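You operate a simulated robot arm through the tools that you are given. There is no shell and no other tool. Be economical: measure what you need, move in short steps, check, and stop when the job is done.

Carry out the task below with a simulated robot arm. There is one attempt and no reset: what you move stays moved.

JOB
Tap the plugs at P11, P9 and P10 home with the yellow-banded mallet.
Fine: leave the fourth plug standing proud and put the mallet back on the trolley. Set down upright: mallet.
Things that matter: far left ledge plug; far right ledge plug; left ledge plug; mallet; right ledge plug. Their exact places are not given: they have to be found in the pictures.

It is judged by the outcome, as a careful person would: the job done as asked, and still so three seconds after it is handed in. It fails if anything else is knocked over, pushed out of place, dropped, spilled or broken.

ROBOT AND FRAMES
A 6-joint arm with a two-finger parallel gripper on a trunk, on a base that drives. Base frame: it is fixed to the floor where the robot stands at the start and does not move with it; the origin is under the middle of the robot, x ahead of it, y to its left, z up; the surface under the hand at the start is at about z = 0.96. Units: m, rad, N and s.
Its first joint turns from -2.897 to 2.897 rad. Places, roughly: far left ledge plug [0.6, 0, 1]; far right ledge plug [0.6, -0.2, 1]; left ledge plug [0.6, -0.1, 1]; mallet [0, -2, 1]; right ledge plug [0.6, -0.1, 1]. Payload 3.91 kg.
The tool frame sits at the grasp point between the pads (the TCP): z along the fingers, y along the line on which they close. The tips reach 0.03 m beyond it. The gripper opens to 0.11 m. The fingers are 0.02 m wide and 0.01 m thick; the gripper's body (0.048 by 0.112 m) begins 0.055 m behind the TCP.
Orientation is that of the tool frame in the base frame, as [roll, pitch, yaw] about the fixed x, y, z axes, in that order (R = Rz(yaw) Ry(pitch) Rx(roll)). With the fingers straight down and closing along the base's y, the tool's x points along the base's -x, its y along +y and its z along -z.

CONTROLS
- The arm moves only by the tool servo_tool. Its argument "motion" is a list of rows, each an object of numbers (a shift or turn left out is 0, a gripper value left out holds the last): "x", "y", "z": the shift along the base's x, y, z in m; "wx", "wy", "wz": the turn, a rotation vector about the base's x, y, z in rad; "grip": the opening in per cent of the stroke, from 0 (shut) to 100 (fully open). In form: [{"x": .., "y": .., "z": .., "wx": .., "wy": .., "wz": .., "grip": ..}, ...]. A call has 1 to 12 rows; each row is the pose to reach, as a shift and turn from the pose commanded when the call began. Each row takes 0.2 s and may step no farther than 0.05 m and 0.15 rad from the row before; otherwise, or with a gripper value out of range, the whole call is refused. Where a pose cannot be reached the arm comes as near as it can. A force on the tool above 90 N (or 10 N above the force at the start of the call, whichever is more), or a blocked arm, ends the call early, and 0.2 s more pass. The fingers move at their own pace (about 0.153 m/s each) and stop on an object; they squeeze with about 43 N. The grip force told is the motor's: it shows also when the fingers shut on nothing. Time passes only in rows, and 0.2 s behind the last, so rows that repeat a pose let the fingers close. It gives the time, the measured TCP pose, the force on the tool (base axes), the opening and the grip force at its end, in the units of the frame above (readings bear some noise), with the torque about the TCP (base axes, N m) and any sound that the robot's microphone picked up.
- Cameras (640 x 400 px; columns grow to the right, rows downward): "scene" is now at [0.1977, 0.1877, 1.4022]; the picture's right is [-0.54, -0.84, 0.00], its down [-0.35, 0.23, -0.91] and it looks along [0.77, -0.49, -0.42] (base axes); focal length 253 px, centre (320, 200). "wrist" rides on the gripper at [0.072, 0.017, -0.103] in the tool frame; the picture's right is [-0.23, 0.97, 0.00], its down [-0.76, -0.18, -0.62] and it looks along [-0.61, -0.14, 0.78] (tool axes); focal length 222 px, centre (320, 200).
- camera(camera): a new picture of that camera. It takes no simulated time.
- steer(legs): drives the robot by 1 to 6 legs, each [ahead, turn to the left] in m and rad, along the robot's own axes; the way and the turn of a leg run together, so that a leg with both is an arc; at most 1.5 m and 3.142 rad a leg. The arm and the cameras ride along, it lands a little off, and it stops where it bumps. It gives what a move gives.
- aim_head(pan, tilt): turns the head with the scene camera to pan (to the left, within 2.094 rad either way) and tilt (down, from -0.506 to 1.204), counted from straight ahead of the robot. It gives what a move gives.
- measure_at(camera, pixels): for up to 12 pixels [column, row] of the newest picture of that camera ("zoom" is the newest enlarged one), the place [x, y, z] in the base frame of the surface seen there, good to about 0.003 m, but the place of the scene camera against the robot may be out by one fixed shift of up to 0.025 m in any direction. It takes no simulated time.
- zoom(camera, box): a new picture of the part [left, top, right, bottom] of that camera's present view, enlarged. It takes no simulated time.
- sign_off(): hands the job in; it is judged then, once.

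Keep the steps short. Do not move on a guess: measure, check each grasp and each placing, and mend mistakes. In all there are 80 turns and 52 pictures (those below and enlarged ones count). Leave the gripper open and the arm clear of the work at the hand-in unless told otherwise, and finish with a single line.

The tools are called by a JSON object that holds its "api" and its "payload". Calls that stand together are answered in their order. servo_tool: Moves the arm, as the interface text tells. Its arguments: {"type":"object","properties":{"motion":{"type":"array"}},"required":["motion"]} The other tools are called the same way: steer (legs) drives the base; aim_head (pan, tilt) turns the head that bears the scene camera; camera (camera) takes a picture; measure_at (camera, pixels) gives the place of the surface under pixels of a picture; zoom (camera, box) takes an enlarged picture of a part of a camera's view; sign_off () hands the job in.

At the start:

```text
clock: 0.0
ee_pos: [0.6108, -0.0528, 1.2557]
orientation: [3.14, 0.0, 3.141]
ft_force: [0.3, 0.4, 0.1]
moment: [0.02, 0.0, -0.02]
grip_width: 0.11
grip_force: 0.0
robot x, y, heading: [0.0019, -0.0, -0.0]
head pan, tilt: [-0.569, 0.431]
```

scene: 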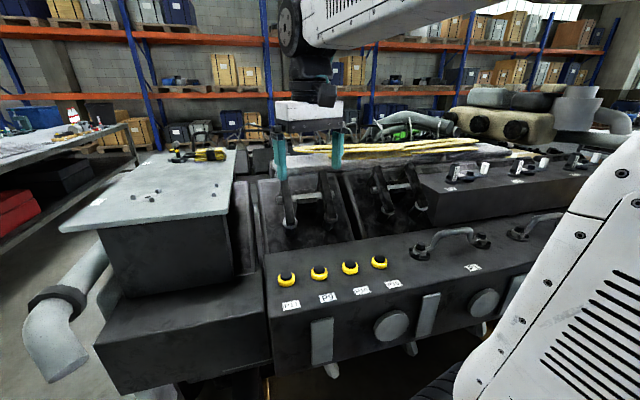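
wrist: 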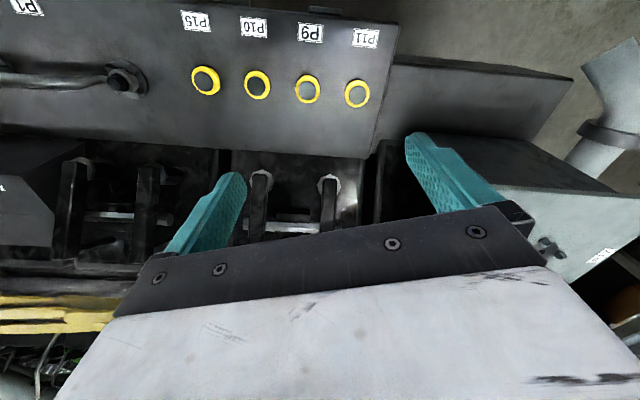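

I see four yellow-ringed plugs at scene (286,279), (319,272), (350,267), (379,262), with labels below them. I'll enlarge the plugs to read the labels, and measure.

{"api": "zoom", "payload": {"camera": "scene", "box": [260, 240, 420, 340]}}

{"api": "measure_at", "payload": {"camera": "wrist", "pixels": [[205, 81], [257, 86], [308, 90], [357, 94], [230, 100], [282, 105], [333, 110], [231, 65], [283, 70], [332, 72]]}}

{"api": "aim_head", "payload": {"pan": -1.57, "tilt": 0.45}}

{"api": "camera", "payload": {"camera": "scene"}}

```text
4.00 times, centred on (340, 290) of scene
```

zoom: 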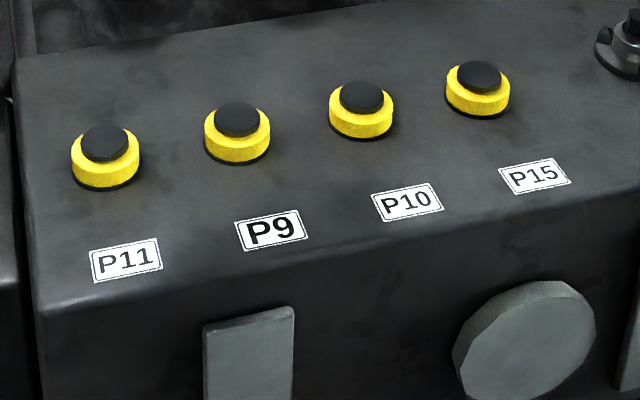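

```text
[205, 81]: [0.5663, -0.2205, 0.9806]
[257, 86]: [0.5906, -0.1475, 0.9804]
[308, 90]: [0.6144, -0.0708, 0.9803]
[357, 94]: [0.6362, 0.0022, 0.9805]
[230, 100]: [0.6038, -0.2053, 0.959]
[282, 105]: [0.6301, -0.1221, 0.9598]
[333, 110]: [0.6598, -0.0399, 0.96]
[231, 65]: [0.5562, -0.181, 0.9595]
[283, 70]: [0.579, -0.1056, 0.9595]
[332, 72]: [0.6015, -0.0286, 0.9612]
```

```text
clock: 1.3
ee_pos: [0.6115, -0.0518, 1.2549]
orientation: [3.141, 0.002, 3.141]
ft_force: [0.4, -0.3, -1.0]
moment: [0.01, -0.03, 0.01]
grip_width: 0.1097
grip_force: 0.1
robot x, y, heading: [-0.0006, 0.0031, -0.001]
head pan, tilt: [-1.571, 0.45]
```

```text
48 pictures are left
```

scene: 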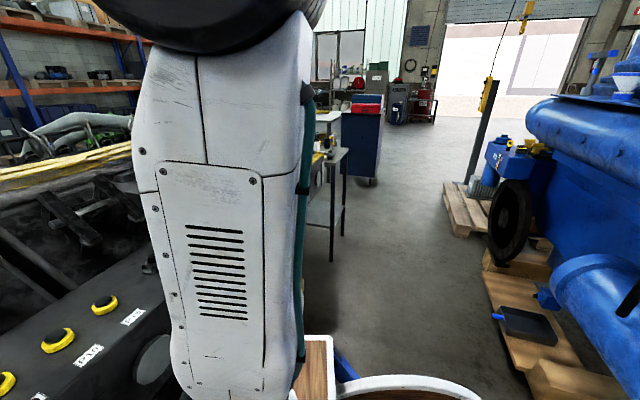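

The arm hides part of the view; a wooden-topped thing and a white rim show at the bottom (330,370). I'll tilt down to see it.

{"api": "measure_at", "payload": {"camera": "scene", "pixels": [[318, 370], [415, 390], [345, 370], [325, 150], [340, 105], [330, 240]]}}

{"api": "aim_head", "payload": {"pan": -1.75, "tilt": 0.9}}

{"api": "camera", "payload": {"camera": "scene"}}

```text
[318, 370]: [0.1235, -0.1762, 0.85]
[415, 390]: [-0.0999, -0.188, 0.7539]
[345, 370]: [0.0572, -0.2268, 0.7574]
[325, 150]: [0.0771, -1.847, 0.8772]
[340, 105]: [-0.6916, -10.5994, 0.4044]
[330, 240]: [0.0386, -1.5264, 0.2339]
```

```text
clock: 2.2
ee_pos: [0.6094, -0.0536, 1.2571]
orientation: [-3.141, 0.0, -3.14]
ft_force: [0.3, -0.2, 0.2]
moment: [0.0, -0.01, 0.02]
grip_width: 0.1098
grip_force: 0.1
robot x, y, heading: [0.0002, 0.0012, 0.001]
head pan, tilt: [-1.751, 0.901]
```

```text
47 pictures are left
```

scene: 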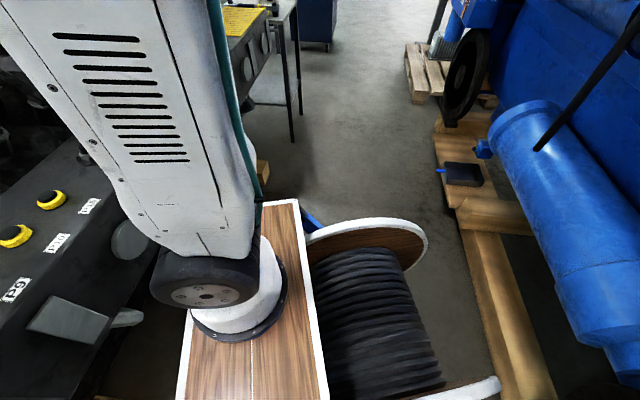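

The mallet's trolley seems to be the table near (0.0,-1.85). I need to know where the cable drum stands with respect to my driving path; measuring points on it, floor and trolley edge.

{"api": "measure_at", "payload": {"camera": "scene", "pixels": [[345, 222], [424, 240], [380, 390], [480, 385], [310, 225], [262, 170], [290, 140], [298, 10], [262, 203], [400, 270], [240, 30], [255, 100]]}}

{"api": "aim_head", "payload": {"pan": -1.62, "tilt": 0.3}}

{"api": "zoom", "payload": {"camera": "scene", "box": [240, 80, 400, 180]}}

```text
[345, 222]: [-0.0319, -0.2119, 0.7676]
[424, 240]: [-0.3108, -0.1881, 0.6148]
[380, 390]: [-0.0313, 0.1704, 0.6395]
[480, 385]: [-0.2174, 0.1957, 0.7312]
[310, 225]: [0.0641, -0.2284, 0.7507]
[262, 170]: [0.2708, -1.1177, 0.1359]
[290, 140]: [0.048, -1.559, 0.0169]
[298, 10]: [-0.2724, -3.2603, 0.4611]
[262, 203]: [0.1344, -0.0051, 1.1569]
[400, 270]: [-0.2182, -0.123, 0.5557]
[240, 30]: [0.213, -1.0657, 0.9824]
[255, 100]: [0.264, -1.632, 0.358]
```

```text
clock: 3.2
ee_pos: [0.6104, -0.0519, 1.2556]
orientation: [3.141, 0.0, 3.141]
ft_force: [-0.7, -0.2, 0.1]
moment: [0.0, -0.01, 0.01]
grip_width: 0.1098
grip_force: 0.1
robot x, y, heading: [0.0006, -0.0003, 0.0]
head pan, tilt: [-1.62, 0.3]
```

```text
4.00 times, centred on (320, 130) of scene
```

zoom: 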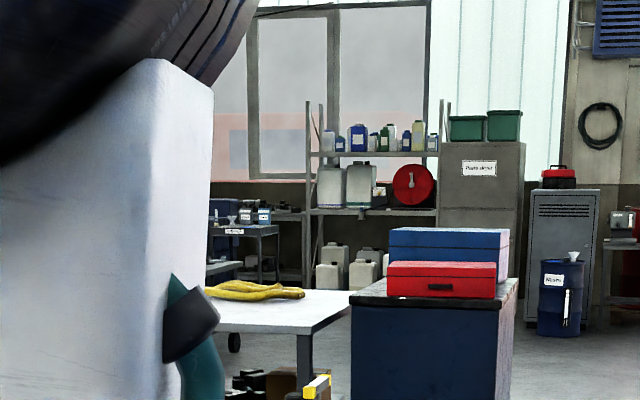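

The drum is centred behind the trunk, so it's part of the robot. I'll check clearance around the base: forward-down and rearward-right.

{"api": "aim_head", "payload": {"pan": -0.6, "tilt": 1.2}}

{"api": "camera", "payload": {"camera": "scene"}}

{"api": "aim_head", "payload": {"pan": -2.09, "tilt": 0.6}}

{"api": "camera", "payload": {"camera": "scene"}}

{"api": "measure_at", "payload": {"camera": "scene", "pixels": [[320, 20], [320, 60], [320, 100], [320, 140], [320, 180], [250, 100], [250, 150], [400, 100], [400, 150], [400, 200], [180, 100], [480, 250]]}}

```text
clock: 4.5
ee_pos: [0.6106, -0.0532, 1.2552]
orientation: [-3.139, 0.0, 3.141]
ft_force: [-0.4, 0.0, -0.7]
moment: [-0.01, 0.05, 0.02]
grip_width: 0.1099
grip_force: 0.2
robot x, y, heading: [0.0018, 0.0006, -0.006]
head pan, tilt: [-0.6, 1.201]
```

```text
45 pictures are left
```

scene: 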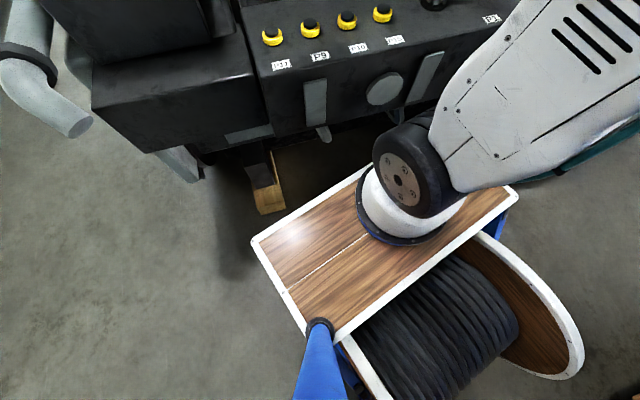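

```text
clock: 6.0
ee_pos: [0.6103, -0.0518, 1.2541]
orientation: [-3.141, 0.0, -3.14]
ft_force: [-0.4, 0.2, -0.4]
moment: [-0.01, 0.0, -0.01]
grip_width: 0.1103
grip_force: 0.1
robot x, y, heading: [0.0021, -0.0016, 0.004]
head pan, tilt: [-2.089, 0.6]
```

```text
44 pictures are left
```

scene: 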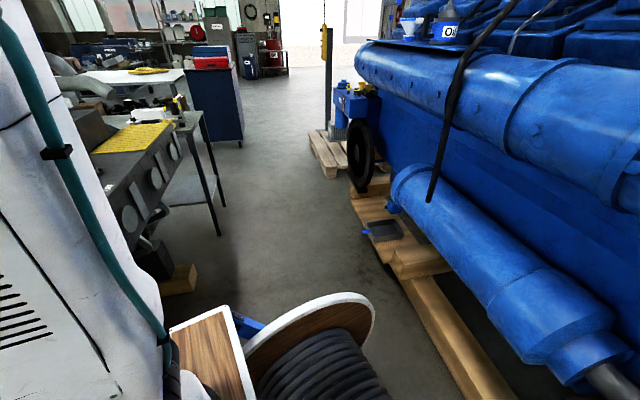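

```text
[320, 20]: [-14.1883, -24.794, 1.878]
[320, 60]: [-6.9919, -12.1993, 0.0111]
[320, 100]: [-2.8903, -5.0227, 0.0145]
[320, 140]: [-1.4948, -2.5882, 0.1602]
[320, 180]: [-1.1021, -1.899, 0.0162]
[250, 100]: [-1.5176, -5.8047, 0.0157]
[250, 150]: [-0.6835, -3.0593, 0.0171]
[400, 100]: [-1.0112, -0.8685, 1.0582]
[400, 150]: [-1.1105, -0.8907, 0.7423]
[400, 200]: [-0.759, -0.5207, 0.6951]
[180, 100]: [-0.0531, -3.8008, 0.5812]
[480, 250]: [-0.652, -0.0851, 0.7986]
```

The trolley is around (180,120) px. Enlarging it.

{"api": "zoom", "payload": {"camera": "scene", "box": [80, 60, 240, 160]}}

{"api": "measure_at", "payload": {"camera": "scene", "pixels": [[165, 118], [190, 118], [203, 112], [180, 100], [220, 230], [175, 180], [185, 270], [160, 130], [178, 104], [150, 130]]}}

```text
4.00 times, centred on (160, 110) of scene
```

zoom: 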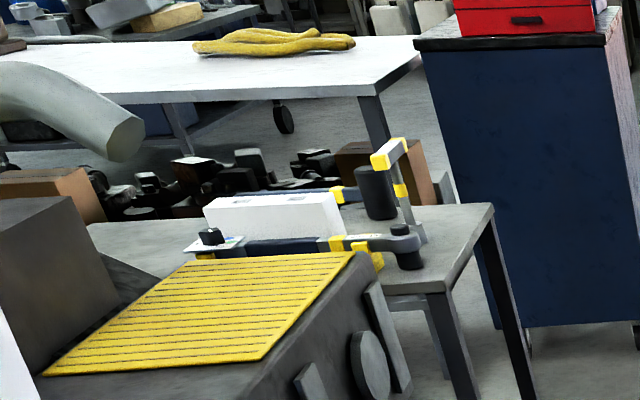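

```text
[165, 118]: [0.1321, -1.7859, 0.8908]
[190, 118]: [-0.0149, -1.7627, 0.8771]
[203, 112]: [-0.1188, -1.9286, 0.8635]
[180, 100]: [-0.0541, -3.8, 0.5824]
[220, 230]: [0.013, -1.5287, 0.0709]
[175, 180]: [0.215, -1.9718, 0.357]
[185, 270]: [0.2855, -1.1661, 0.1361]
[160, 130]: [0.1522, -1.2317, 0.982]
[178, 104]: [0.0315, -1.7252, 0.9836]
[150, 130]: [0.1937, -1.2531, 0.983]
```

The trolley top (z≈0.865) carries mallet-like tools around (0.03..0.13,-1.75). I'll back off slightly, turn right and drive to about (-0.35,-1.0), to the trolley's near side, in steps.

{"api": "steer", "payload": {"legs": [[-0.08, 0], [0, -1.85], [0.6, 0]]}}

{"api": "aim_head", "payload": {"pan": 0.35, "tilt": 0.6}}

{"api": "camera", "payload": {"camera": "scene"}}

```text
clock: 14.5
ee_pos: [-0.4447, -1.1616, 1.2554]
orientation: [3.141, -0.001, 1.311]
ft_force: [-1.0, -0.1, 0.5]
moment: [0.01, -0.01, -0.02]
grip_width: 0.11
grip_force: 0.0
robot x, y, heading: [-0.2354, -0.5859, -1.835]
head pan, tilt: [-2.089, 0.6]
```

```text
clock: 16.8
ee_pos: [-0.4461, -1.1608, 1.2551]
orientation: [3.141, 0.001, 1.31]
ft_force: [1.0, 0.0, 0.2]
moment: [-0.02, 0.0, 0.0]
grip_width: 0.1101
grip_force: 0.0
robot x, y, heading: [-0.2397, -0.5803, -1.827]
head pan, tilt: [0.351, 0.6]
```

```text
42 pictures are left
```

scene: 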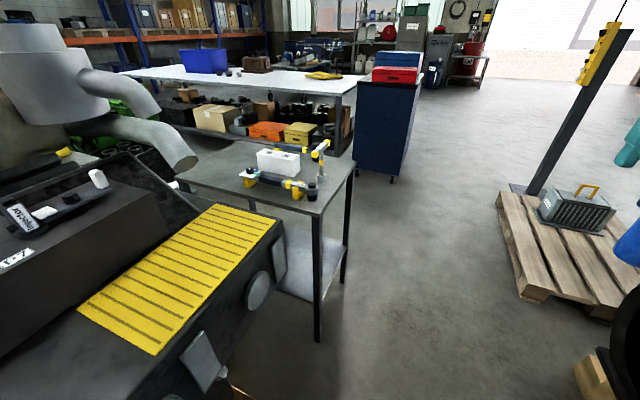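

Clear path. Zoom on the trolley at (290,180) and measure.

{"api": "zoom", "payload": {"camera": "scene", "box": [220, 130, 364, 220]}}

{"api": "measure_at", "payload": {"camera": "scene", "pixels": [[354, 165], [320, 213], [240, 143], [180, 180], [296, 188], [322, 145], [280, 157], [285, 230], [210, 250], [255, 175]]}}

```text
4.44 times, centred on (292, 175) of scene
```

zoom: 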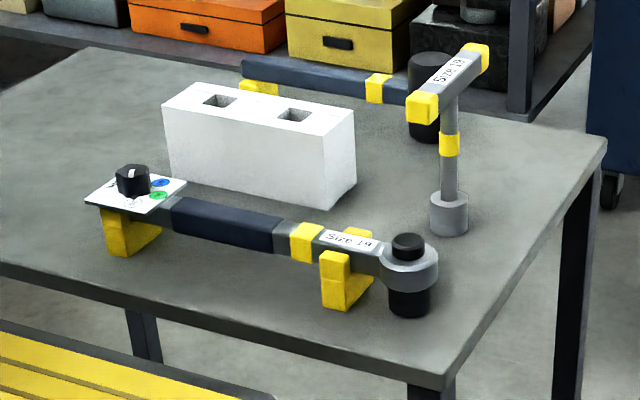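

```text
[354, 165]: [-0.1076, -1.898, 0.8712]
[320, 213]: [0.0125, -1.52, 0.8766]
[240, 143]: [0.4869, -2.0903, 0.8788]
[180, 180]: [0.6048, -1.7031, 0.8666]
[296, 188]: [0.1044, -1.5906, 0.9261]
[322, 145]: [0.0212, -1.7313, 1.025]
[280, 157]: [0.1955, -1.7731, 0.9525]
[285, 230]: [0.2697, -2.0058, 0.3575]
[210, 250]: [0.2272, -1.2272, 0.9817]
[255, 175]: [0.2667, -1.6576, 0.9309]
```

The tool with the dark handle, yellow band and black cylindrical head (behind the white block, around zoom (420,95)) looks like the mallet; the front ones are a ratchet (Size 19) and a T-spanner (Size 18). I'll drive closer to see.

{"api": "steer", "payload": {"legs": [[0.72, 0], [0, 0.9]]}}

{"api": "aim_head", "payload": {"pan": 0.1, "tilt": 0.6}}

{"api": "camera", "payload": {"camera": "scene"}}

{"api": "camera", "payload": {"camera": "wrist"}}

```text
clock: 23.0
ee_pos: [-0.0944, -1.7928, 1.2549]
orientation: [-3.141, 0.0, 2.222]
ft_force: [0.2, 0.0, -0.2]
moment: [-0.01, -0.04, 0.0]
grip_width: 0.11
grip_force: 0.0
robot x, y, heading: [-0.4205, -1.2737, -0.914]
head pan, tilt: [0.351, 0.6]
```

```text
clock: 23.8
ee_pos: [-0.0938, -1.7929, 1.2553]
orientation: [-3.141, -0.002, 2.224]
ft_force: [0.6, -0.4, 0.7]
moment: [-0.02, -0.01, 0.01]
grip_width: 0.11
grip_force: 0.1
robot x, y, heading: [-0.4229, -1.2717, -0.918]
head pan, tilt: [0.099, 0.6]
```

```text
40 pictures are left
```

scene: 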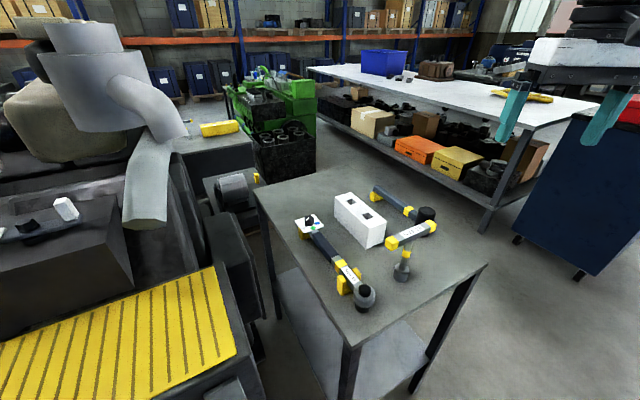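

```text
39 pictures are left
```

wrist: 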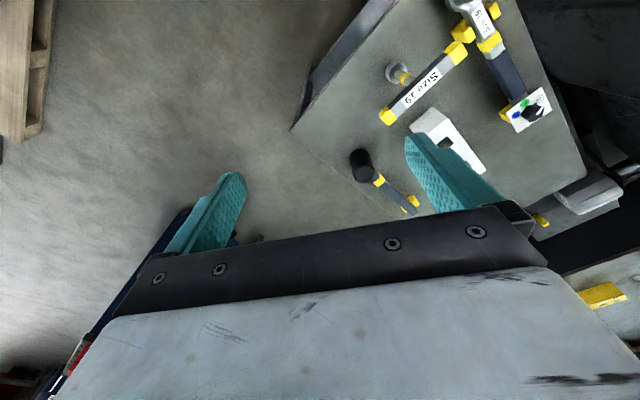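

{"api": "zoom", "payload": {"camera": "scene", "box": [290, 170, 466, 280]}}

{"api": "zoom", "payload": {"camera": "wrist", "box": [320, 100, 480, 200]}}

{"api": "measure_at", "payload": {"camera": "zoom", "pixels": [[160, 250], [170, 300], [205, 295], [235, 320], [255, 322], [290, 355], [320, 380], [350, 405], [380, 415], [300, 420], [240, 400], [350, 300]]}}

```text
3.64 times, centred on (378, 225) of scene
```

zoom: 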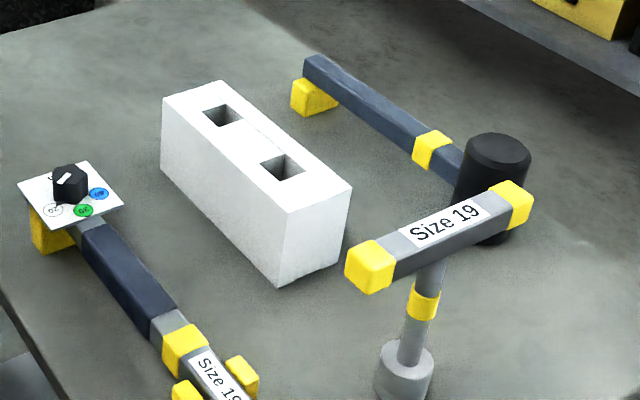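

```text
4.00 times, centred on (400, 150) of wrist
```

zoom: 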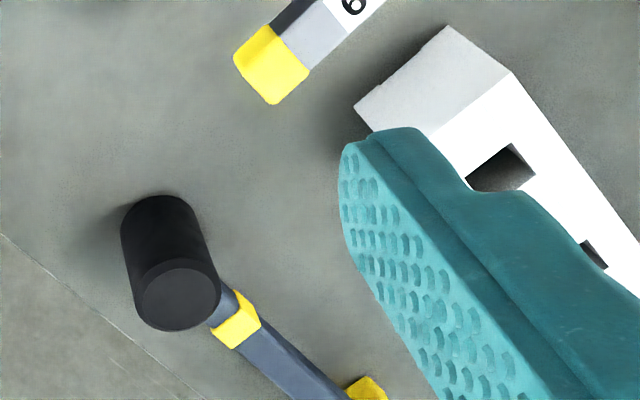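

```text
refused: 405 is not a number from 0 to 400
```

It is indeed the mallet: head stands on its face, the far handle end rests on a yellow cradle. Measuring it with the wrist camera.

{"api": "measure_at", "payload": {"camera": "wrist", "pixels": [[364, 174], [379, 180], [386, 187], [395, 195], [402, 202], [412, 201], [357, 158], [355, 168], [372, 169], [365, 181]]}}

{"api": "measure_at", "payload": {"camera": "scene", "pixels": [[376, 188], [385, 196], [395, 203], [404, 210], [427, 210], [427, 218], [375, 198], [410, 212], [390, 208], [373, 240], [362, 226], [430, 225]]}}

```text
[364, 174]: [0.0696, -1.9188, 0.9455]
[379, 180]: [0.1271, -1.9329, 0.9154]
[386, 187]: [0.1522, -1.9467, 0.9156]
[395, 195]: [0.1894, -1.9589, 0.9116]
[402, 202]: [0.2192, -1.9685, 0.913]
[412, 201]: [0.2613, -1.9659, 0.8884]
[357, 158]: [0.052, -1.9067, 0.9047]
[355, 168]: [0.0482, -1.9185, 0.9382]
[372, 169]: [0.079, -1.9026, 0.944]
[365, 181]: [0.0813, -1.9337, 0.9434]
```

```text
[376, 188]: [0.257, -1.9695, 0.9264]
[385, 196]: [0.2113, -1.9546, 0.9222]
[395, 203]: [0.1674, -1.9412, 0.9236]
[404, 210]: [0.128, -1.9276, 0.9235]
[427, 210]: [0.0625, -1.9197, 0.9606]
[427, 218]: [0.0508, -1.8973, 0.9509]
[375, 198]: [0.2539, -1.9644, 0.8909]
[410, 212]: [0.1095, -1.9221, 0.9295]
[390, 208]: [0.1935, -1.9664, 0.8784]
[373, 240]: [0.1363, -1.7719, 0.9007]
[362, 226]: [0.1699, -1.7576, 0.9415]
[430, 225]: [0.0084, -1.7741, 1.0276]
```

The mallet head axis is about (0.068,-1.918), top 0.945, with the handle running off at about -0.286 rad. I'll grip the head itself across the handle direction, so taps act in line with the tool. First, go above it, turning +0.634 rad, staying high.

{"api": "servo_tool", "payload": {"motion": [{"x": 0.032, "y": -0.025, "wz": 0.127, "grip": 100}, {"x": 0.064, "y": -0.05, "wz": 0.254}, {"x": 0.096, "y": -0.075, "wz": 0.38}, {"x": 0.13, "y": -0.1, "wz": 0.51}, {"x": 0.162, "y": -0.125, "wz": 0.634}, {"x": 0.162, "y": -0.125, "z": -0.05, "wz": 0.634}, {"x": 0.162, "y": -0.125, "z": -0.09, "wz": 0.634}]}}

{"api": "camera", "payload": {"camera": "wrist"}}

{"api": "camera", "payload": {"camera": "scene"}}

```text
clock: 25.4
ee_pos: [0.07, -1.9171, 1.1659]
orientation: [-3.141, 0.003, 2.859]
ft_force: [-0.4, 0.9, -0.2]
moment: [-0.03, 0.0, 0.0]
grip_width: 0.11
grip_force: 0.1
robot x, y, heading: [-0.4197, -1.2723, -0.916]
head pan, tilt: [0.099, 0.6]
```

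```text
36 pictures are left
```

wrist: 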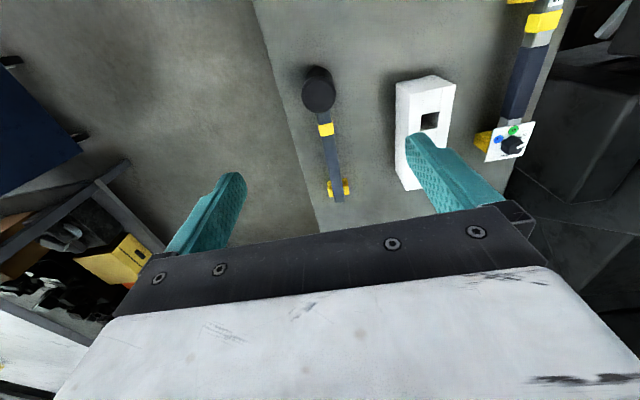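

```text
35 pictures are left
```

scene: 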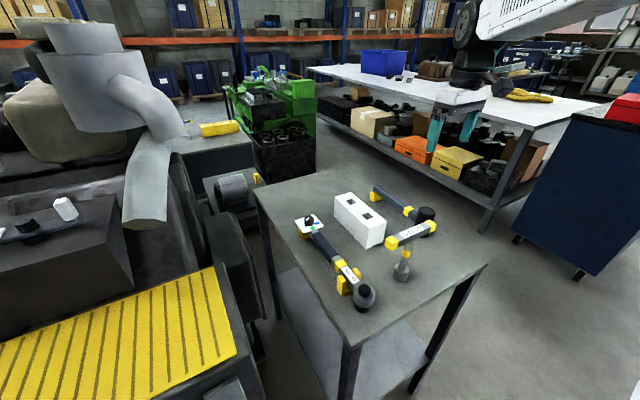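

Measure the head, handle, block and table positions in this wrist picture.

{"api": "measure_at", "payload": {"camera": "wrist", "pixels": [[319, 96], [304, 92], [335, 92], [321, 111], [317, 72], [326, 130], [333, 165], [339, 197], [397, 88], [404, 185], [290, 110], [365, 110]]}}

{"api": "zoom", "payload": {"camera": "wrist", "box": [256, 50, 416, 150]}}

```text
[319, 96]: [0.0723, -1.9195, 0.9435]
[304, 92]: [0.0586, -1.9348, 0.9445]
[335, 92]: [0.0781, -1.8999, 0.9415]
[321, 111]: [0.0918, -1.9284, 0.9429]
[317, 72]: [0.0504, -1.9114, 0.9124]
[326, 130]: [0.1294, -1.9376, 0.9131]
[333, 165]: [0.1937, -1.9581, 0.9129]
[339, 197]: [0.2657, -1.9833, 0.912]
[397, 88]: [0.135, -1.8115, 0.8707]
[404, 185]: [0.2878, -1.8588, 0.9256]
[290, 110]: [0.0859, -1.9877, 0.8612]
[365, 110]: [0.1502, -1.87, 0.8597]
```

```text
4.00 times, centred on (336, 100) of wrist
```

zoom: 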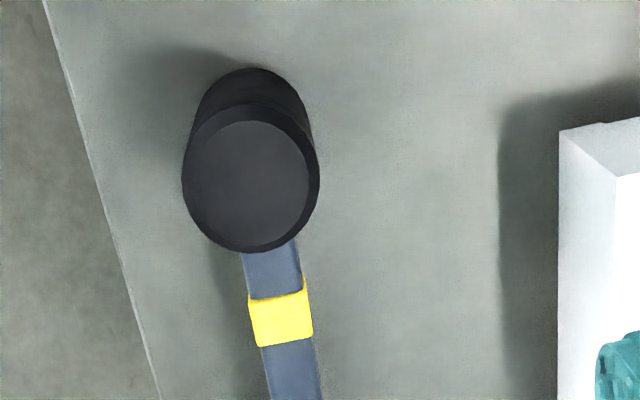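

The head is at (0.070,-1.918), Ø≈0.045, table 0.860, handle angle about -0.32. Descend straight onto the head to TCP z≈0.922.

{"api": "servo_tool", "payload": {"motion": [{"z": -0.05, "wz": -0.035}, {"z": -0.1, "wz": -0.035}, {"z": -0.15, "wz": -0.035}, {"z": -0.19, "wz": -0.035}]}}

{"api": "camera", "payload": {"camera": "wrist"}}

```text
clock: 26.4
ee_pos: [0.0688, -1.9178, 0.9753]
orientation: [-3.141, 0.002, 2.821]
ft_force: [-0.8, 0.9, -0.2]
moment: [-0.01, -0.01, -0.01]
grip_width: 0.1098
grip_force: 0.0
robot x, y, heading: [-0.4174, -1.2751, -0.917]
head pan, tilt: [0.099, 0.6]
```

```text
33 pictures are left
```

wrist: 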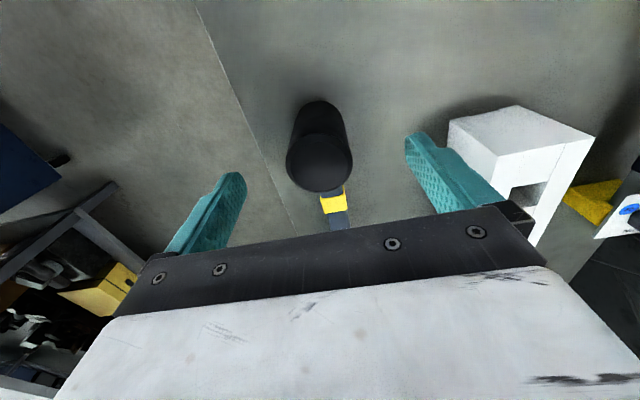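

{"api": "measure_at", "payload": {"camera": "wrist", "pixels": [[320, 163], [290, 163], [350, 157], [326, 187], [312, 137], [338, 218]]}}

```text
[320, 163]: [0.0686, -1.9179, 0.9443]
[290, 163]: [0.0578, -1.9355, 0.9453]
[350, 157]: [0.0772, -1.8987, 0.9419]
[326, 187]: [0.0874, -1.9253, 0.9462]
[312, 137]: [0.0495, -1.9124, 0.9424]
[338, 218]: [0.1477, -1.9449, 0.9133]
```

The head is centred under the tool (0.0685,-1.918). Descend 0.053 and close.

{"api": "servo_tool", "payload": {"motion": [{"z": -0.03}, {"z": -0.053}, {"z": -0.053, "grip": 60}, {"z": -0.053, "grip": 20}, {"z": -0.053, "grip": 20}, {"z": -0.053, "grip": 20}]}}

```text
clock: 27.8
ee_pos: [0.0687, -1.9177, 0.9213]
orientation: [3.141, 0.0, 2.822]
ft_force: [-1.3, -1.6, 0.1]
moment: [-0.08, -0.23, -0.38]
grip_width: 0.0457
grip_force: 42.7
robot x, y, heading: [-0.4276, -1.2748, -0.916]
head pan, tilt: [0.099, 0.6]
```

Gripped at 0.0457 m. Lift gently and check.

{"api": "servo_tool", "payload": {"motion": [{"z": 0.02, "grip": 10}, {"z": 0.05}, {"z": 0.09}, {"z": 0.13}]}}

{"api": "camera", "payload": {"camera": "wrist"}}

```text
clock: 28.8
ee_pos: [0.0701, -1.917, 1.0504]
orientation: [3.141, -0.001, 2.822]
ft_force: [1.0, 0.5, -3.7]
moment: [0.08, 0.22, -0.02]
grip_width: 0.0456
grip_force: 43.4
robot x, y, heading: [-0.4238, -1.2769, -0.918]
head pan, tilt: [0.099, 0.6]
```

```text
32 pictures are left
```

wrist: 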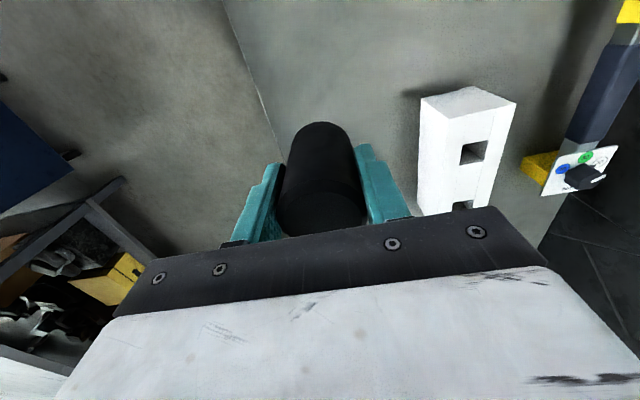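

Held straight. Lift to about z 1.25 and retract to the compact arm pose.

{"api": "servo_tool", "payload": {"motion": [{"z": 0.05}, {"z": 0.1}, {"z": 0.15}, {"z": 0.2}, {"x": -0.03, "y": 0.025, "z": 0.2, "wz": -0.12}, {"x": -0.06, "y": 0.05, "z": 0.2, "wz": -0.24}, {"x": -0.095, "y": 0.075, "z": 0.2, "wz": -0.36}, {"x": -0.13, "y": 0.1, "z": 0.2, "wz": -0.48}, {"x": -0.16, "y": 0.12, "z": 0.2, "wz": -0.6}]}}

{"api": "steer", "payload": {"legs": [[0, -0.9], [-0.72, 0]]}}

```text
clock: 30.8
ee_pos: [-0.0935, -1.7971, 1.2523]
orientation: [-3.141, -0.002, 2.22]
ft_force: [0.8, -0.6, -4.5]
moment: [0.21, 0.16, 0.0]
grip_width: 0.0454
grip_force: 42.3
robot x, y, heading: [-0.4214, -1.2791, -0.915]
head pan, tilt: [0.099, 0.6]
```

```text
clock: 37.1
ee_pos: [-0.4531, -1.1525, 1.2531]
orientation: [3.141, 0.0, 1.318]
ft_force: [-1.3, -0.2, -4.2]
moment: [0.21, -0.03, -0.01]
grip_width: 0.0453
grip_force: 42.6
robot x, y, heading: [-0.2492, -0.569, -1.823]
head pan, tilt: [0.099, 0.6]
```

Back up 0.6 to the engine and turn left to a heading of about -0.3 (square to the plug row).

{"api": "steer", "payload": {"legs": [[-0.59, 0], [0, 1.51]]}}

{"api": "aim_head", "payload": {"pan": 0.15, "tilt": 0.6}}

{"api": "camera", "payload": {"camera": "scene"}}

{"api": "camera", "payload": {"camera": "wrist"}}

```text
clock: 44.2
ee_pos: [0.4734, -0.2163, 1.2534]
orientation: [-3.141, 0.001, 2.86]
ft_force: [0.6, 0.2, -3.3]
moment: [0.06, 0.21, 0.03]
grip_width: 0.0453
grip_force: 42.8
robot x, y, heading: [-0.1067, 0.0045, -0.276]
head pan, tilt: [0.099, 0.6]
```

```text
clock: 44.8
ee_pos: [0.4729, -0.2179, 1.2522]
orientation: [-3.14, 0.0, 2.86]
ft_force: [0.5, -0.2, -3.8]
moment: [0.09, 0.22, -0.01]
grip_width: 0.0455
grip_force: 42.8
robot x, y, heading: [-0.1024, 0.0062, -0.279]
head pan, tilt: [0.15, 0.6]
```

```text
31 pictures are left
```

scene: 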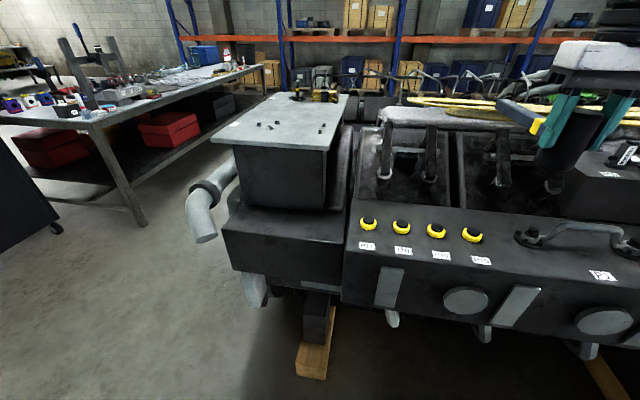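

```text
30 pictures are left
```

wrist: 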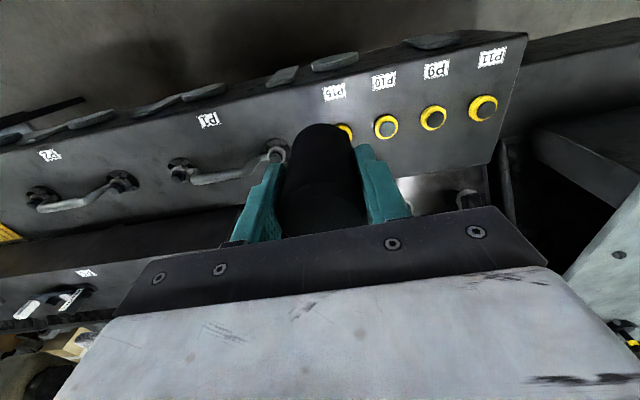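

Measure plugs again from the wrist and brackets behind the ledge (where the handle would extend).

{"api": "measure_at", "payload": {"camera": "wrist", "pixels": [[386, 127], [433, 119], [483, 109], [435, 150], [410, 150], [508, 150]]}}

{"api": "measure_at", "payload": {"camera": "scene", "pixels": [[388, 125], [385, 170], [432, 126], [430, 175], [500, 140], [410, 150], [500, 180], [369, 222], [402, 226], [437, 229], [474, 233], [420, 210]]}}

{"api": "zoom", "payload": {"camera": "scene", "box": [340, 110, 516, 220]}}

```text
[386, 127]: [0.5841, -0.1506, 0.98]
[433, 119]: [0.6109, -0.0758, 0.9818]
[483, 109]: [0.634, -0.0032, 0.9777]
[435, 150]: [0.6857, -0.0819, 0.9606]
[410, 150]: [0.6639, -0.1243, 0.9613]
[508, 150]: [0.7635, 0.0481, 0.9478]
```

```text
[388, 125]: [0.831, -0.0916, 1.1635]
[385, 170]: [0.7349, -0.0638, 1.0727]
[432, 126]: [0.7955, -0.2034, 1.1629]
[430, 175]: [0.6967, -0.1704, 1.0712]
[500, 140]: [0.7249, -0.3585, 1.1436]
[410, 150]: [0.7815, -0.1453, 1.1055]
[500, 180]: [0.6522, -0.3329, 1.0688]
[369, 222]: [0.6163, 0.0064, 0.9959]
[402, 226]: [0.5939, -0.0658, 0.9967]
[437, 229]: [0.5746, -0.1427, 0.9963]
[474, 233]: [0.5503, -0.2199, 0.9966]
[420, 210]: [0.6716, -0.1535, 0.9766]
```

```text
3.64 times, centred on (428, 165) of scene
```

zoom: 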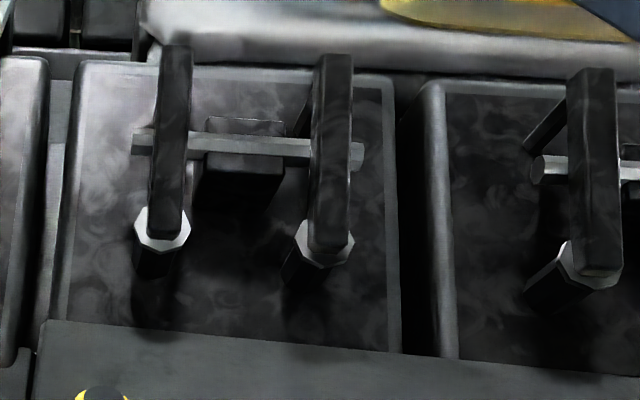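

The brackets behind the ledge stand to z≈1.07–1.16, only ~0.1 m behind the plugs, so the mallet handle must not point that way. I'll turn the tool about −2.2 rad up here, so the handle points toward the robot's right-front, away from brackets.

{"api": "servo_tool", "payload": {"motion": [{"wz": -0.14}, {"wz": -0.28}, {"wz": -0.42}, {"wz": -0.56}, {"wz": -0.7}, {"wz": -0.84}, {"wz": -0.98}, {"wz": -1.12}, {"wz": -1.26}, {"wz": -1.4}, {"wz": -1.54}, {"wz": -1.68}]}}

{"api": "servo_tool", "payload": {"motion": [{"y": 0.02, "wz": -0.13}, {"y": 0.04, "wz": -0.26}, {"y": 0.06, "wz": -0.39}, {"y": 0.08, "wz": -0.52}]}}

{"api": "camera", "payload": {"camera": "wrist"}}

{"api": "camera", "payload": {"camera": "scene"}}

```text
clock: 47.4
ee_pos: [0.473, -0.2173, 1.252]
orientation: [3.14, 0.001, 1.177]
ft_force: [1.7, 0.4, -4.5]
moment: [0.19, -0.11, 0.03]
grip_width: 0.0454
grip_force: 43.0
robot x, y, heading: [-0.1041, 0.0076, -0.284]
head pan, tilt: [0.15, 0.6]
```

```text
clock: 48.4
ee_pos: [0.4721, -0.137, 1.2532]
orientation: [-3.141, -0.001, 0.657]
ft_force: [-0.3, -0.2, -3.7]
moment: [0.2, -0.16, -0.02]
grip_width: 0.0454
grip_force: 42.7
robot x, y, heading: [-0.1013, 0.0063, -0.282]
head pan, tilt: [0.15, 0.6]
```

```text
28 pictures are left
```

wrist: 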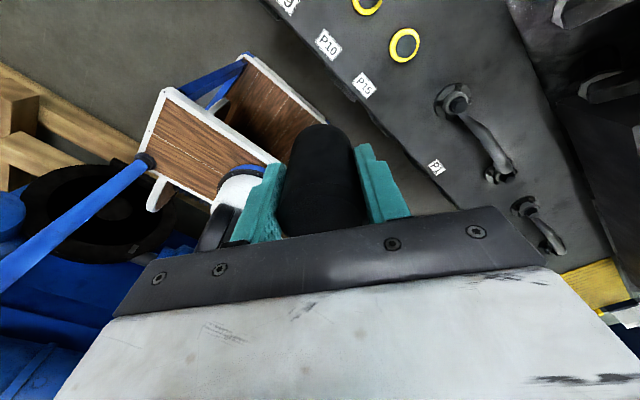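

```text
27 pictures are left
```

scene: 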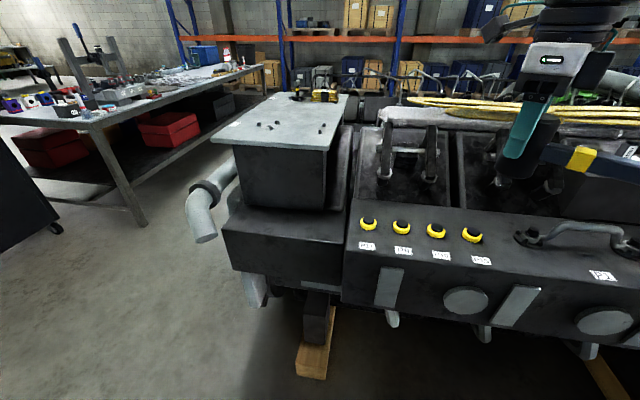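

Handle direction is now (−0.79,−0.61). Move over P11 at a safe height and look.

{"api": "servo_tool", "payload": {"motion": [{"x": 0.03, "y": 0.03}, {"x": 0.06, "y": 0.06}, {"x": 0.09, "y": 0.09}, {"x": 0.125, "y": 0.115}, {"x": 0.16, "y": 0.137}, {"x": 0.16, "y": 0.137, "z": -0.04}, {"x": 0.16, "y": 0.137, "z": -0.08}]}}

{"api": "camera", "payload": {"camera": "wrist"}}

{"api": "camera", "payload": {"camera": "scene"}}

```text
clock: 50.0
ee_pos: [0.6328, 0.002, 1.173]
orientation: [-3.141, 0.001, 0.657]
ft_force: [-0.4, -0.1, -3.4]
moment: [0.14, -0.19, 0.01]
grip_width: 0.0453
grip_force: 43.4
robot x, y, heading: [-0.1027, 0.0058, -0.282]
head pan, tilt: [0.15, 0.6]
```

```text
26 pictures are left
```

wrist: 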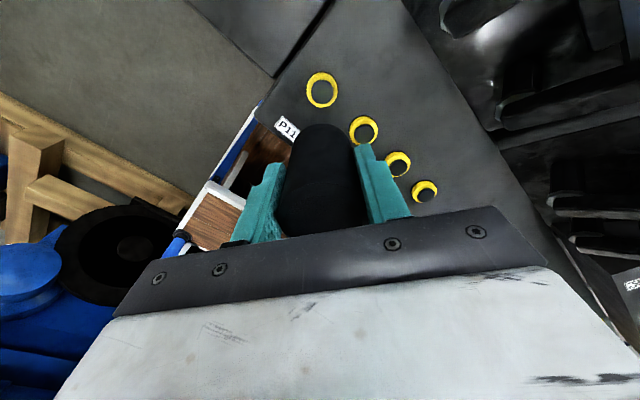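

```text
25 pictures are left
```

scene: 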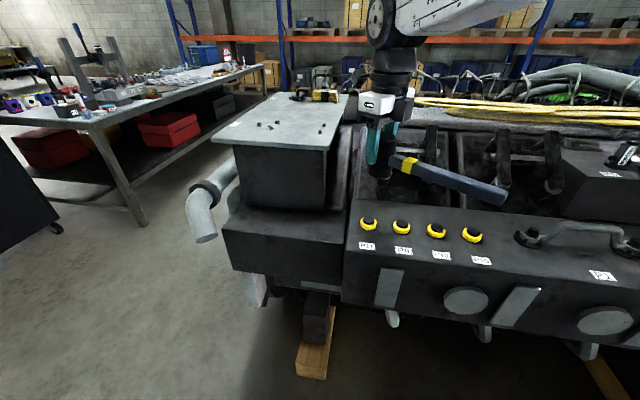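

Enlarge the plugs in the wrist view and measure their centres and the collar tops.

{"api": "zoom", "payload": {"camera": "wrist", "box": [290, 60, 450, 220]}}

{"api": "measure_at", "payload": {"camera": "wrist", "pixels": [[322, 91], [364, 130], [398, 163], [425, 192], [313, 82], [326, 106], [376, 121], [345, 80]]}}

```text
2.50 times, centred on (370, 140) of wrist
```

zoom: 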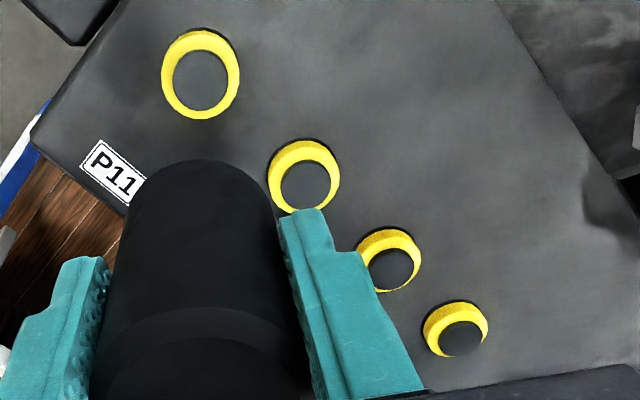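

```text
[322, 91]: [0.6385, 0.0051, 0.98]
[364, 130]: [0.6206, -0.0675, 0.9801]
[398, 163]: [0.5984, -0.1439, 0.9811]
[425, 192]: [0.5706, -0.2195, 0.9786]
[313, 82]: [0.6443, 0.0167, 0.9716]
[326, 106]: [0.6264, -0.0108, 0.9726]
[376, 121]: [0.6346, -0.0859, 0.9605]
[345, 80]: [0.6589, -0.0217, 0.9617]
```

P11's centre is at about (0.637,0.003), top 0.980, collar top ≈0.972. Descend over P11 to 1 cm above contact (contact at TCP≈1.041), then look from the scene camera.

{"api": "servo_tool", "payload": {"motion": [{"x": 0.004, "y": 0.001, "z": -0.04}, {"x": 0.004, "y": 0.001, "z": -0.08}, {"x": 0.004, "y": 0.001, "z": -0.11}, {"x": 0.004, "y": 0.001, "z": -0.122}]}}

{"api": "zoom", "payload": {"camera": "scene", "box": [320, 130, 512, 250]}}

```text
clock: 51.0
ee_pos: [0.6369, 0.0025, 1.0501]
orientation: [-3.141, 0.0, 0.659]
ft_force: [-0.8, 0.4, -2.5]
moment: [0.16, -0.17, -0.01]
grip_width: 0.0457
grip_force: 43.3
robot x, y, heading: [-0.1021, 0.0112, -0.282]
head pan, tilt: [0.15, 0.6]
```

```text
3.33 times, centred on (416, 190) of scene
```

zoom: 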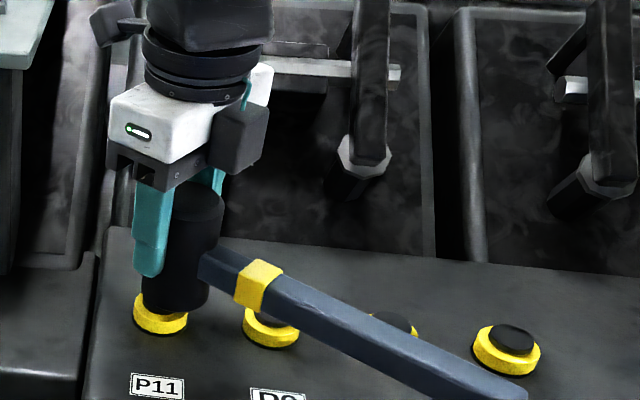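

Head is over P11, handle clear above the neighbours. Tap: a short downward stroke to face z≈0.971, then back up.

{"api": "servo_tool", "payload": {"motion": [{"z": 0.015}, {"z": -0.018}, {"z": -0.018}]}}

```text
clock: 51.8
ee_pos: [0.6358, 0.0019, 1.0352]
orientation: [3.141, -0.006, 0.66]
ft_force: [-2.1, 1.9, 32.6]
moment: [0.05, 0.16, 0.02]
grip_width: 0.0456
grip_force: 43.1
robot x, y, heading: [-0.1015, 0.0067, -0.278]
head pan, tilt: [0.15, 0.6]
```

36 N contact, TCP 1.035. Raise 4 cm and look at the plug.

{"api": "servo_tool", "payload": {"motion": [{"z": 0.03}, {"z": 0.07}]}}

{"api": "zoom", "payload": {"camera": "scene", "box": [336, 170, 496, 270]}}

```text
clock: 52.4
ee_pos: [0.6367, 0.0021, 1.1038]
orientation: [-3.139, 0.002, 0.658]
ft_force: [1.3, 0.0, -4.0]
moment: [0.13, -0.13, 0.01]
grip_width: 0.0454
grip_force: 42.5
robot x, y, heading: [-0.1006, 0.0066, -0.282]
head pan, tilt: [0.15, 0.6]
```

```text
4.00 times, centred on (416, 220) of scene
```

zoom: 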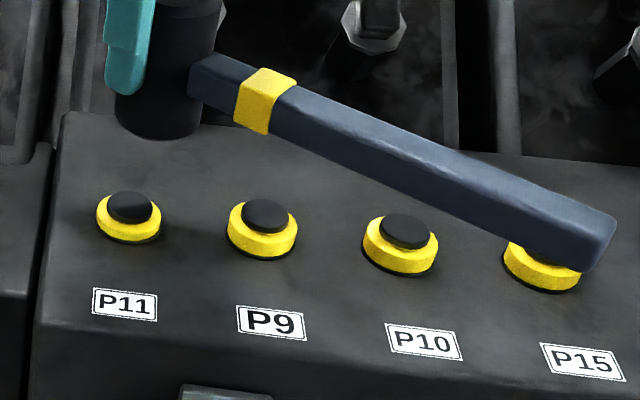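

{"api": "measure_at", "payload": {"camera": "zoom", "pixels": [[130, 204], [267, 212], [405, 229], [150, 195], [103, 200], [232, 210], [368, 228]]}}

```text
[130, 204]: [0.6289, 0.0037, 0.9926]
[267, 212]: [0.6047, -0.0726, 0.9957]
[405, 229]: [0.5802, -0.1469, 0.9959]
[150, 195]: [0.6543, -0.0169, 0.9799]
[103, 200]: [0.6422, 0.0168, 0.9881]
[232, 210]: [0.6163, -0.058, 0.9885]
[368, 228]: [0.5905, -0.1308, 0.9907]
```

P11 went down about 3 mm (collar top at about 4 mm lower still). Tap again, faster, with rebound.

{"api": "servo_tool", "payload": {"motion": [{"z": -0.03}, {"z": -0.078}, {"z": -0.03}, {"z": 0.0}]}}

{"api": "zoom", "payload": {"camera": "scene", "box": [336, 170, 496, 270]}}

{"api": "measure_at", "payload": {"camera": "zoom", "pixels": [[130, 204], [128, 208], [267, 212], [405, 229], [103, 200]]}}

```text
clock: 53.4
ee_pos: [0.6369, -0.0004, 1.1021]
orientation: [3.142, 0.002, 0.659]
ft_force: [0.0, -0.6, -4.5]
moment: [0.13, -0.17, -0.02]
grip_width: 0.0455
grip_force: 42.5
robot x, y, heading: [-0.1033, 0.003, -0.28]
head pan, tilt: [0.15, 0.6]
```

```text
4.00 times, centred on (416, 220) of scene
```

zoom: 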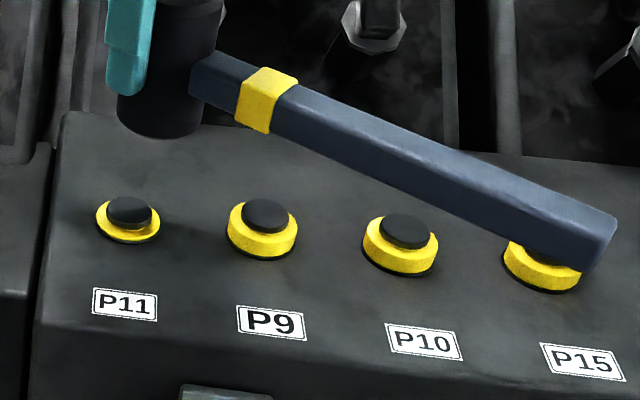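

```text
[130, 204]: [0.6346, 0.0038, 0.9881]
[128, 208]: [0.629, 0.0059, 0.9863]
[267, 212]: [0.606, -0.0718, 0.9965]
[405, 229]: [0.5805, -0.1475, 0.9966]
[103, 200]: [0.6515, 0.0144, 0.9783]
```

The whole plug (yellow part too) sinks: about 9 mm down, the yellow flange is nearly at the ledge. Another tap a little deeper.

{"api": "servo_tool", "payload": {"motion": [{"y": 0.002, "z": -0.037}, {"y": 0.002, "z": -0.085}, {"y": 0.002, "z": -0.04}, {"y": 0.002, "z": 0.0}]}}

{"api": "zoom", "payload": {"camera": "scene", "box": [336, 170, 496, 270]}}

{"api": "measure_at", "payload": {"camera": "zoom", "pixels": [[130, 206], [128, 210], [267, 212], [405, 229], [103, 200], [101, 222], [170, 190]]}}

```text
clock: 54.4
ee_pos: [0.6382, 0.0028, 1.1028]
orientation: [-3.14, 0.002, 0.658]
ft_force: [0.1, 0.0, -4.0]
moment: [0.17, -0.18, 0.0]
grip_width: 0.0454
grip_force: 43.1
robot x, y, heading: [-0.1035, 0.0091, -0.286]
head pan, tilt: [0.15, 0.6]
```

```text
4.00 times, centred on (416, 220) of scene
```

zoom: 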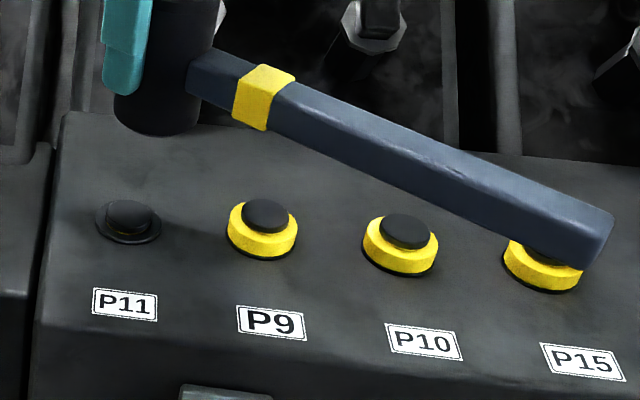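

```text
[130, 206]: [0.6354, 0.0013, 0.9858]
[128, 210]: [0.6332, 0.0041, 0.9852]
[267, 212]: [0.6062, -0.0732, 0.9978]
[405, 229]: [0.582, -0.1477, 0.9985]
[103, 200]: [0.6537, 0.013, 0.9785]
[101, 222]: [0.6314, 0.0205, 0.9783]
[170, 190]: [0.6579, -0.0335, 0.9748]
```

The yellow band of P11 is now gone below the rim (about 12 mm travel). One more confirming tap to see whether it still moves.

{"api": "servo_tool", "payload": {"motion": [{"z": -0.04}, {"z": -0.087}, {"z": -0.087}]}}

{"api": "servo_tool", "payload": {"motion": [{"z": 0.04}, {"z": 0.07}]}}

{"api": "zoom", "payload": {"camera": "scene", "box": [336, 170, 496, 270]}}

{"api": "measure_at", "payload": {"camera": "zoom", "pixels": [[130, 206], [128, 210], [267, 212], [405, 229], [103, 200], [101, 222], [170, 190]]}}

```text
clock: 55.2
ee_pos: [0.6389, 0.0038, 1.0189]
orientation: [3.137, -0.011, 0.659]
ft_force: [-1.5, 4.1, 68.6]
moment: [0.15, 0.45, -0.02]
grip_width: 0.0454
grip_force: 43.5
robot x, y, heading: [-0.1005, 0.0042, -0.284]
head pan, tilt: [0.15, 0.6]
```

```text
clock: 55.8
ee_pos: [0.6385, 0.0025, 1.0844]
orientation: [-3.14, 0.004, 0.66]
ft_force: [0.3, -0.2, -4.3]
moment: [0.15, -0.14, 0.02]
grip_width: 0.0456
grip_force: 42.7
robot x, y, heading: [-0.1022, 0.0046, -0.28]
head pan, tilt: [0.15, 0.6]
```

```text
4.00 times, centred on (416, 220) of scene
```

zoom: 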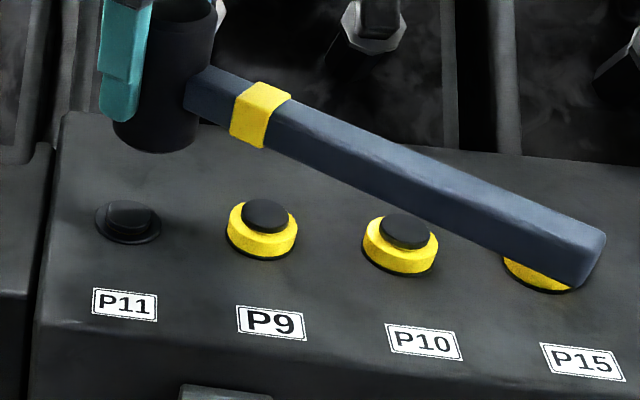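

```text
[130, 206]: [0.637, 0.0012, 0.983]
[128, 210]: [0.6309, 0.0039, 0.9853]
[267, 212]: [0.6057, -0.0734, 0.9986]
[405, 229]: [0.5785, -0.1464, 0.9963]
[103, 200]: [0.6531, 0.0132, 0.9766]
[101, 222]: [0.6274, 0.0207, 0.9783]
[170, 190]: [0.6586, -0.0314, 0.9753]
```

P11 no longer moves at 68 N: home. The mallet slid about 9 mm up in the grip under that static press (fingertip-to-face gap shrank), so I'll use only quick taps from now on. Move over P9 (0.615,-0.071), and check the wrist view.

{"api": "servo_tool", "payload": {"motion": [{"x": -0.012, "y": -0.037, "z": 0.01}, {"x": -0.0235, "y": -0.0735, "z": 0.01}, {"x": -0.0235, "y": -0.0735, "z": 0.01}]}}

{"api": "camera", "payload": {"camera": "wrist"}}

{"api": "zoom", "payload": {"camera": "scene", "box": [336, 150, 528, 270]}}

```text
clock: 56.6
ee_pos: [0.6148, -0.0691, 1.0943]
orientation: [-3.141, 0.001, 0.657]
ft_force: [0.7, 0.3, -4.1]
moment: [0.17, -0.19, -0.01]
grip_width: 0.0455
grip_force: 42.5
robot x, y, heading: [-0.1032, 0.0077, -0.281]
head pan, tilt: [0.15, 0.6]
```

```text
18 pictures are left
```

wrist: 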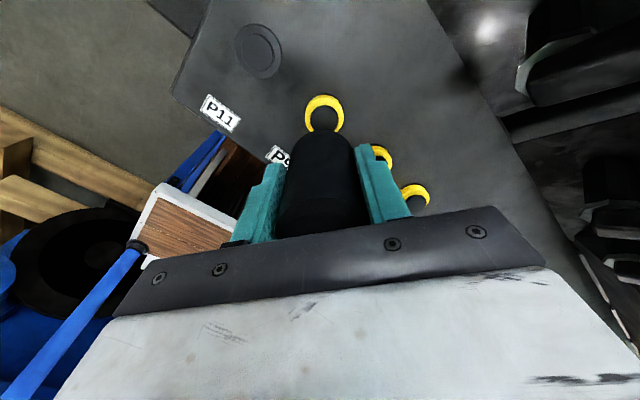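

```text
3.33 times, centred on (432, 210) of scene
```

zoom: 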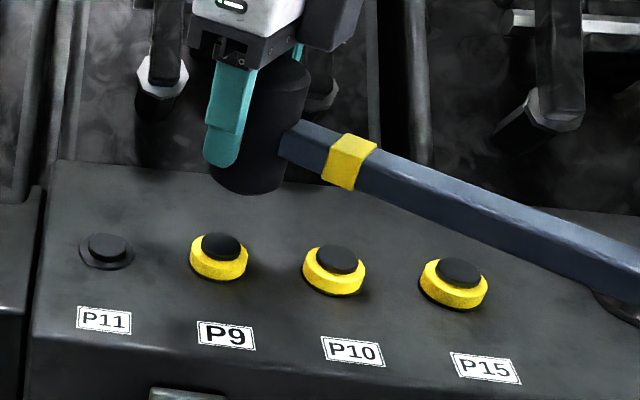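

{"api": "measure_at", "payload": {"camera": "wrist", "pixels": [[258, 50], [248, 38], [325, 120], [316, 102], [325, 97], [322, 190], [330, 200], [338, 106], [280, 60]]}}

```text
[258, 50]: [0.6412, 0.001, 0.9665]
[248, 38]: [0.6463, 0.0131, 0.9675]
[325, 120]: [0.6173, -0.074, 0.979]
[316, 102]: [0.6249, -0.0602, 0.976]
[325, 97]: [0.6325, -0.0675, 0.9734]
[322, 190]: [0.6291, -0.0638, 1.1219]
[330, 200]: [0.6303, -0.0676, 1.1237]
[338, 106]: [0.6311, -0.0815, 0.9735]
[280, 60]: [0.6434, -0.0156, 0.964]
```

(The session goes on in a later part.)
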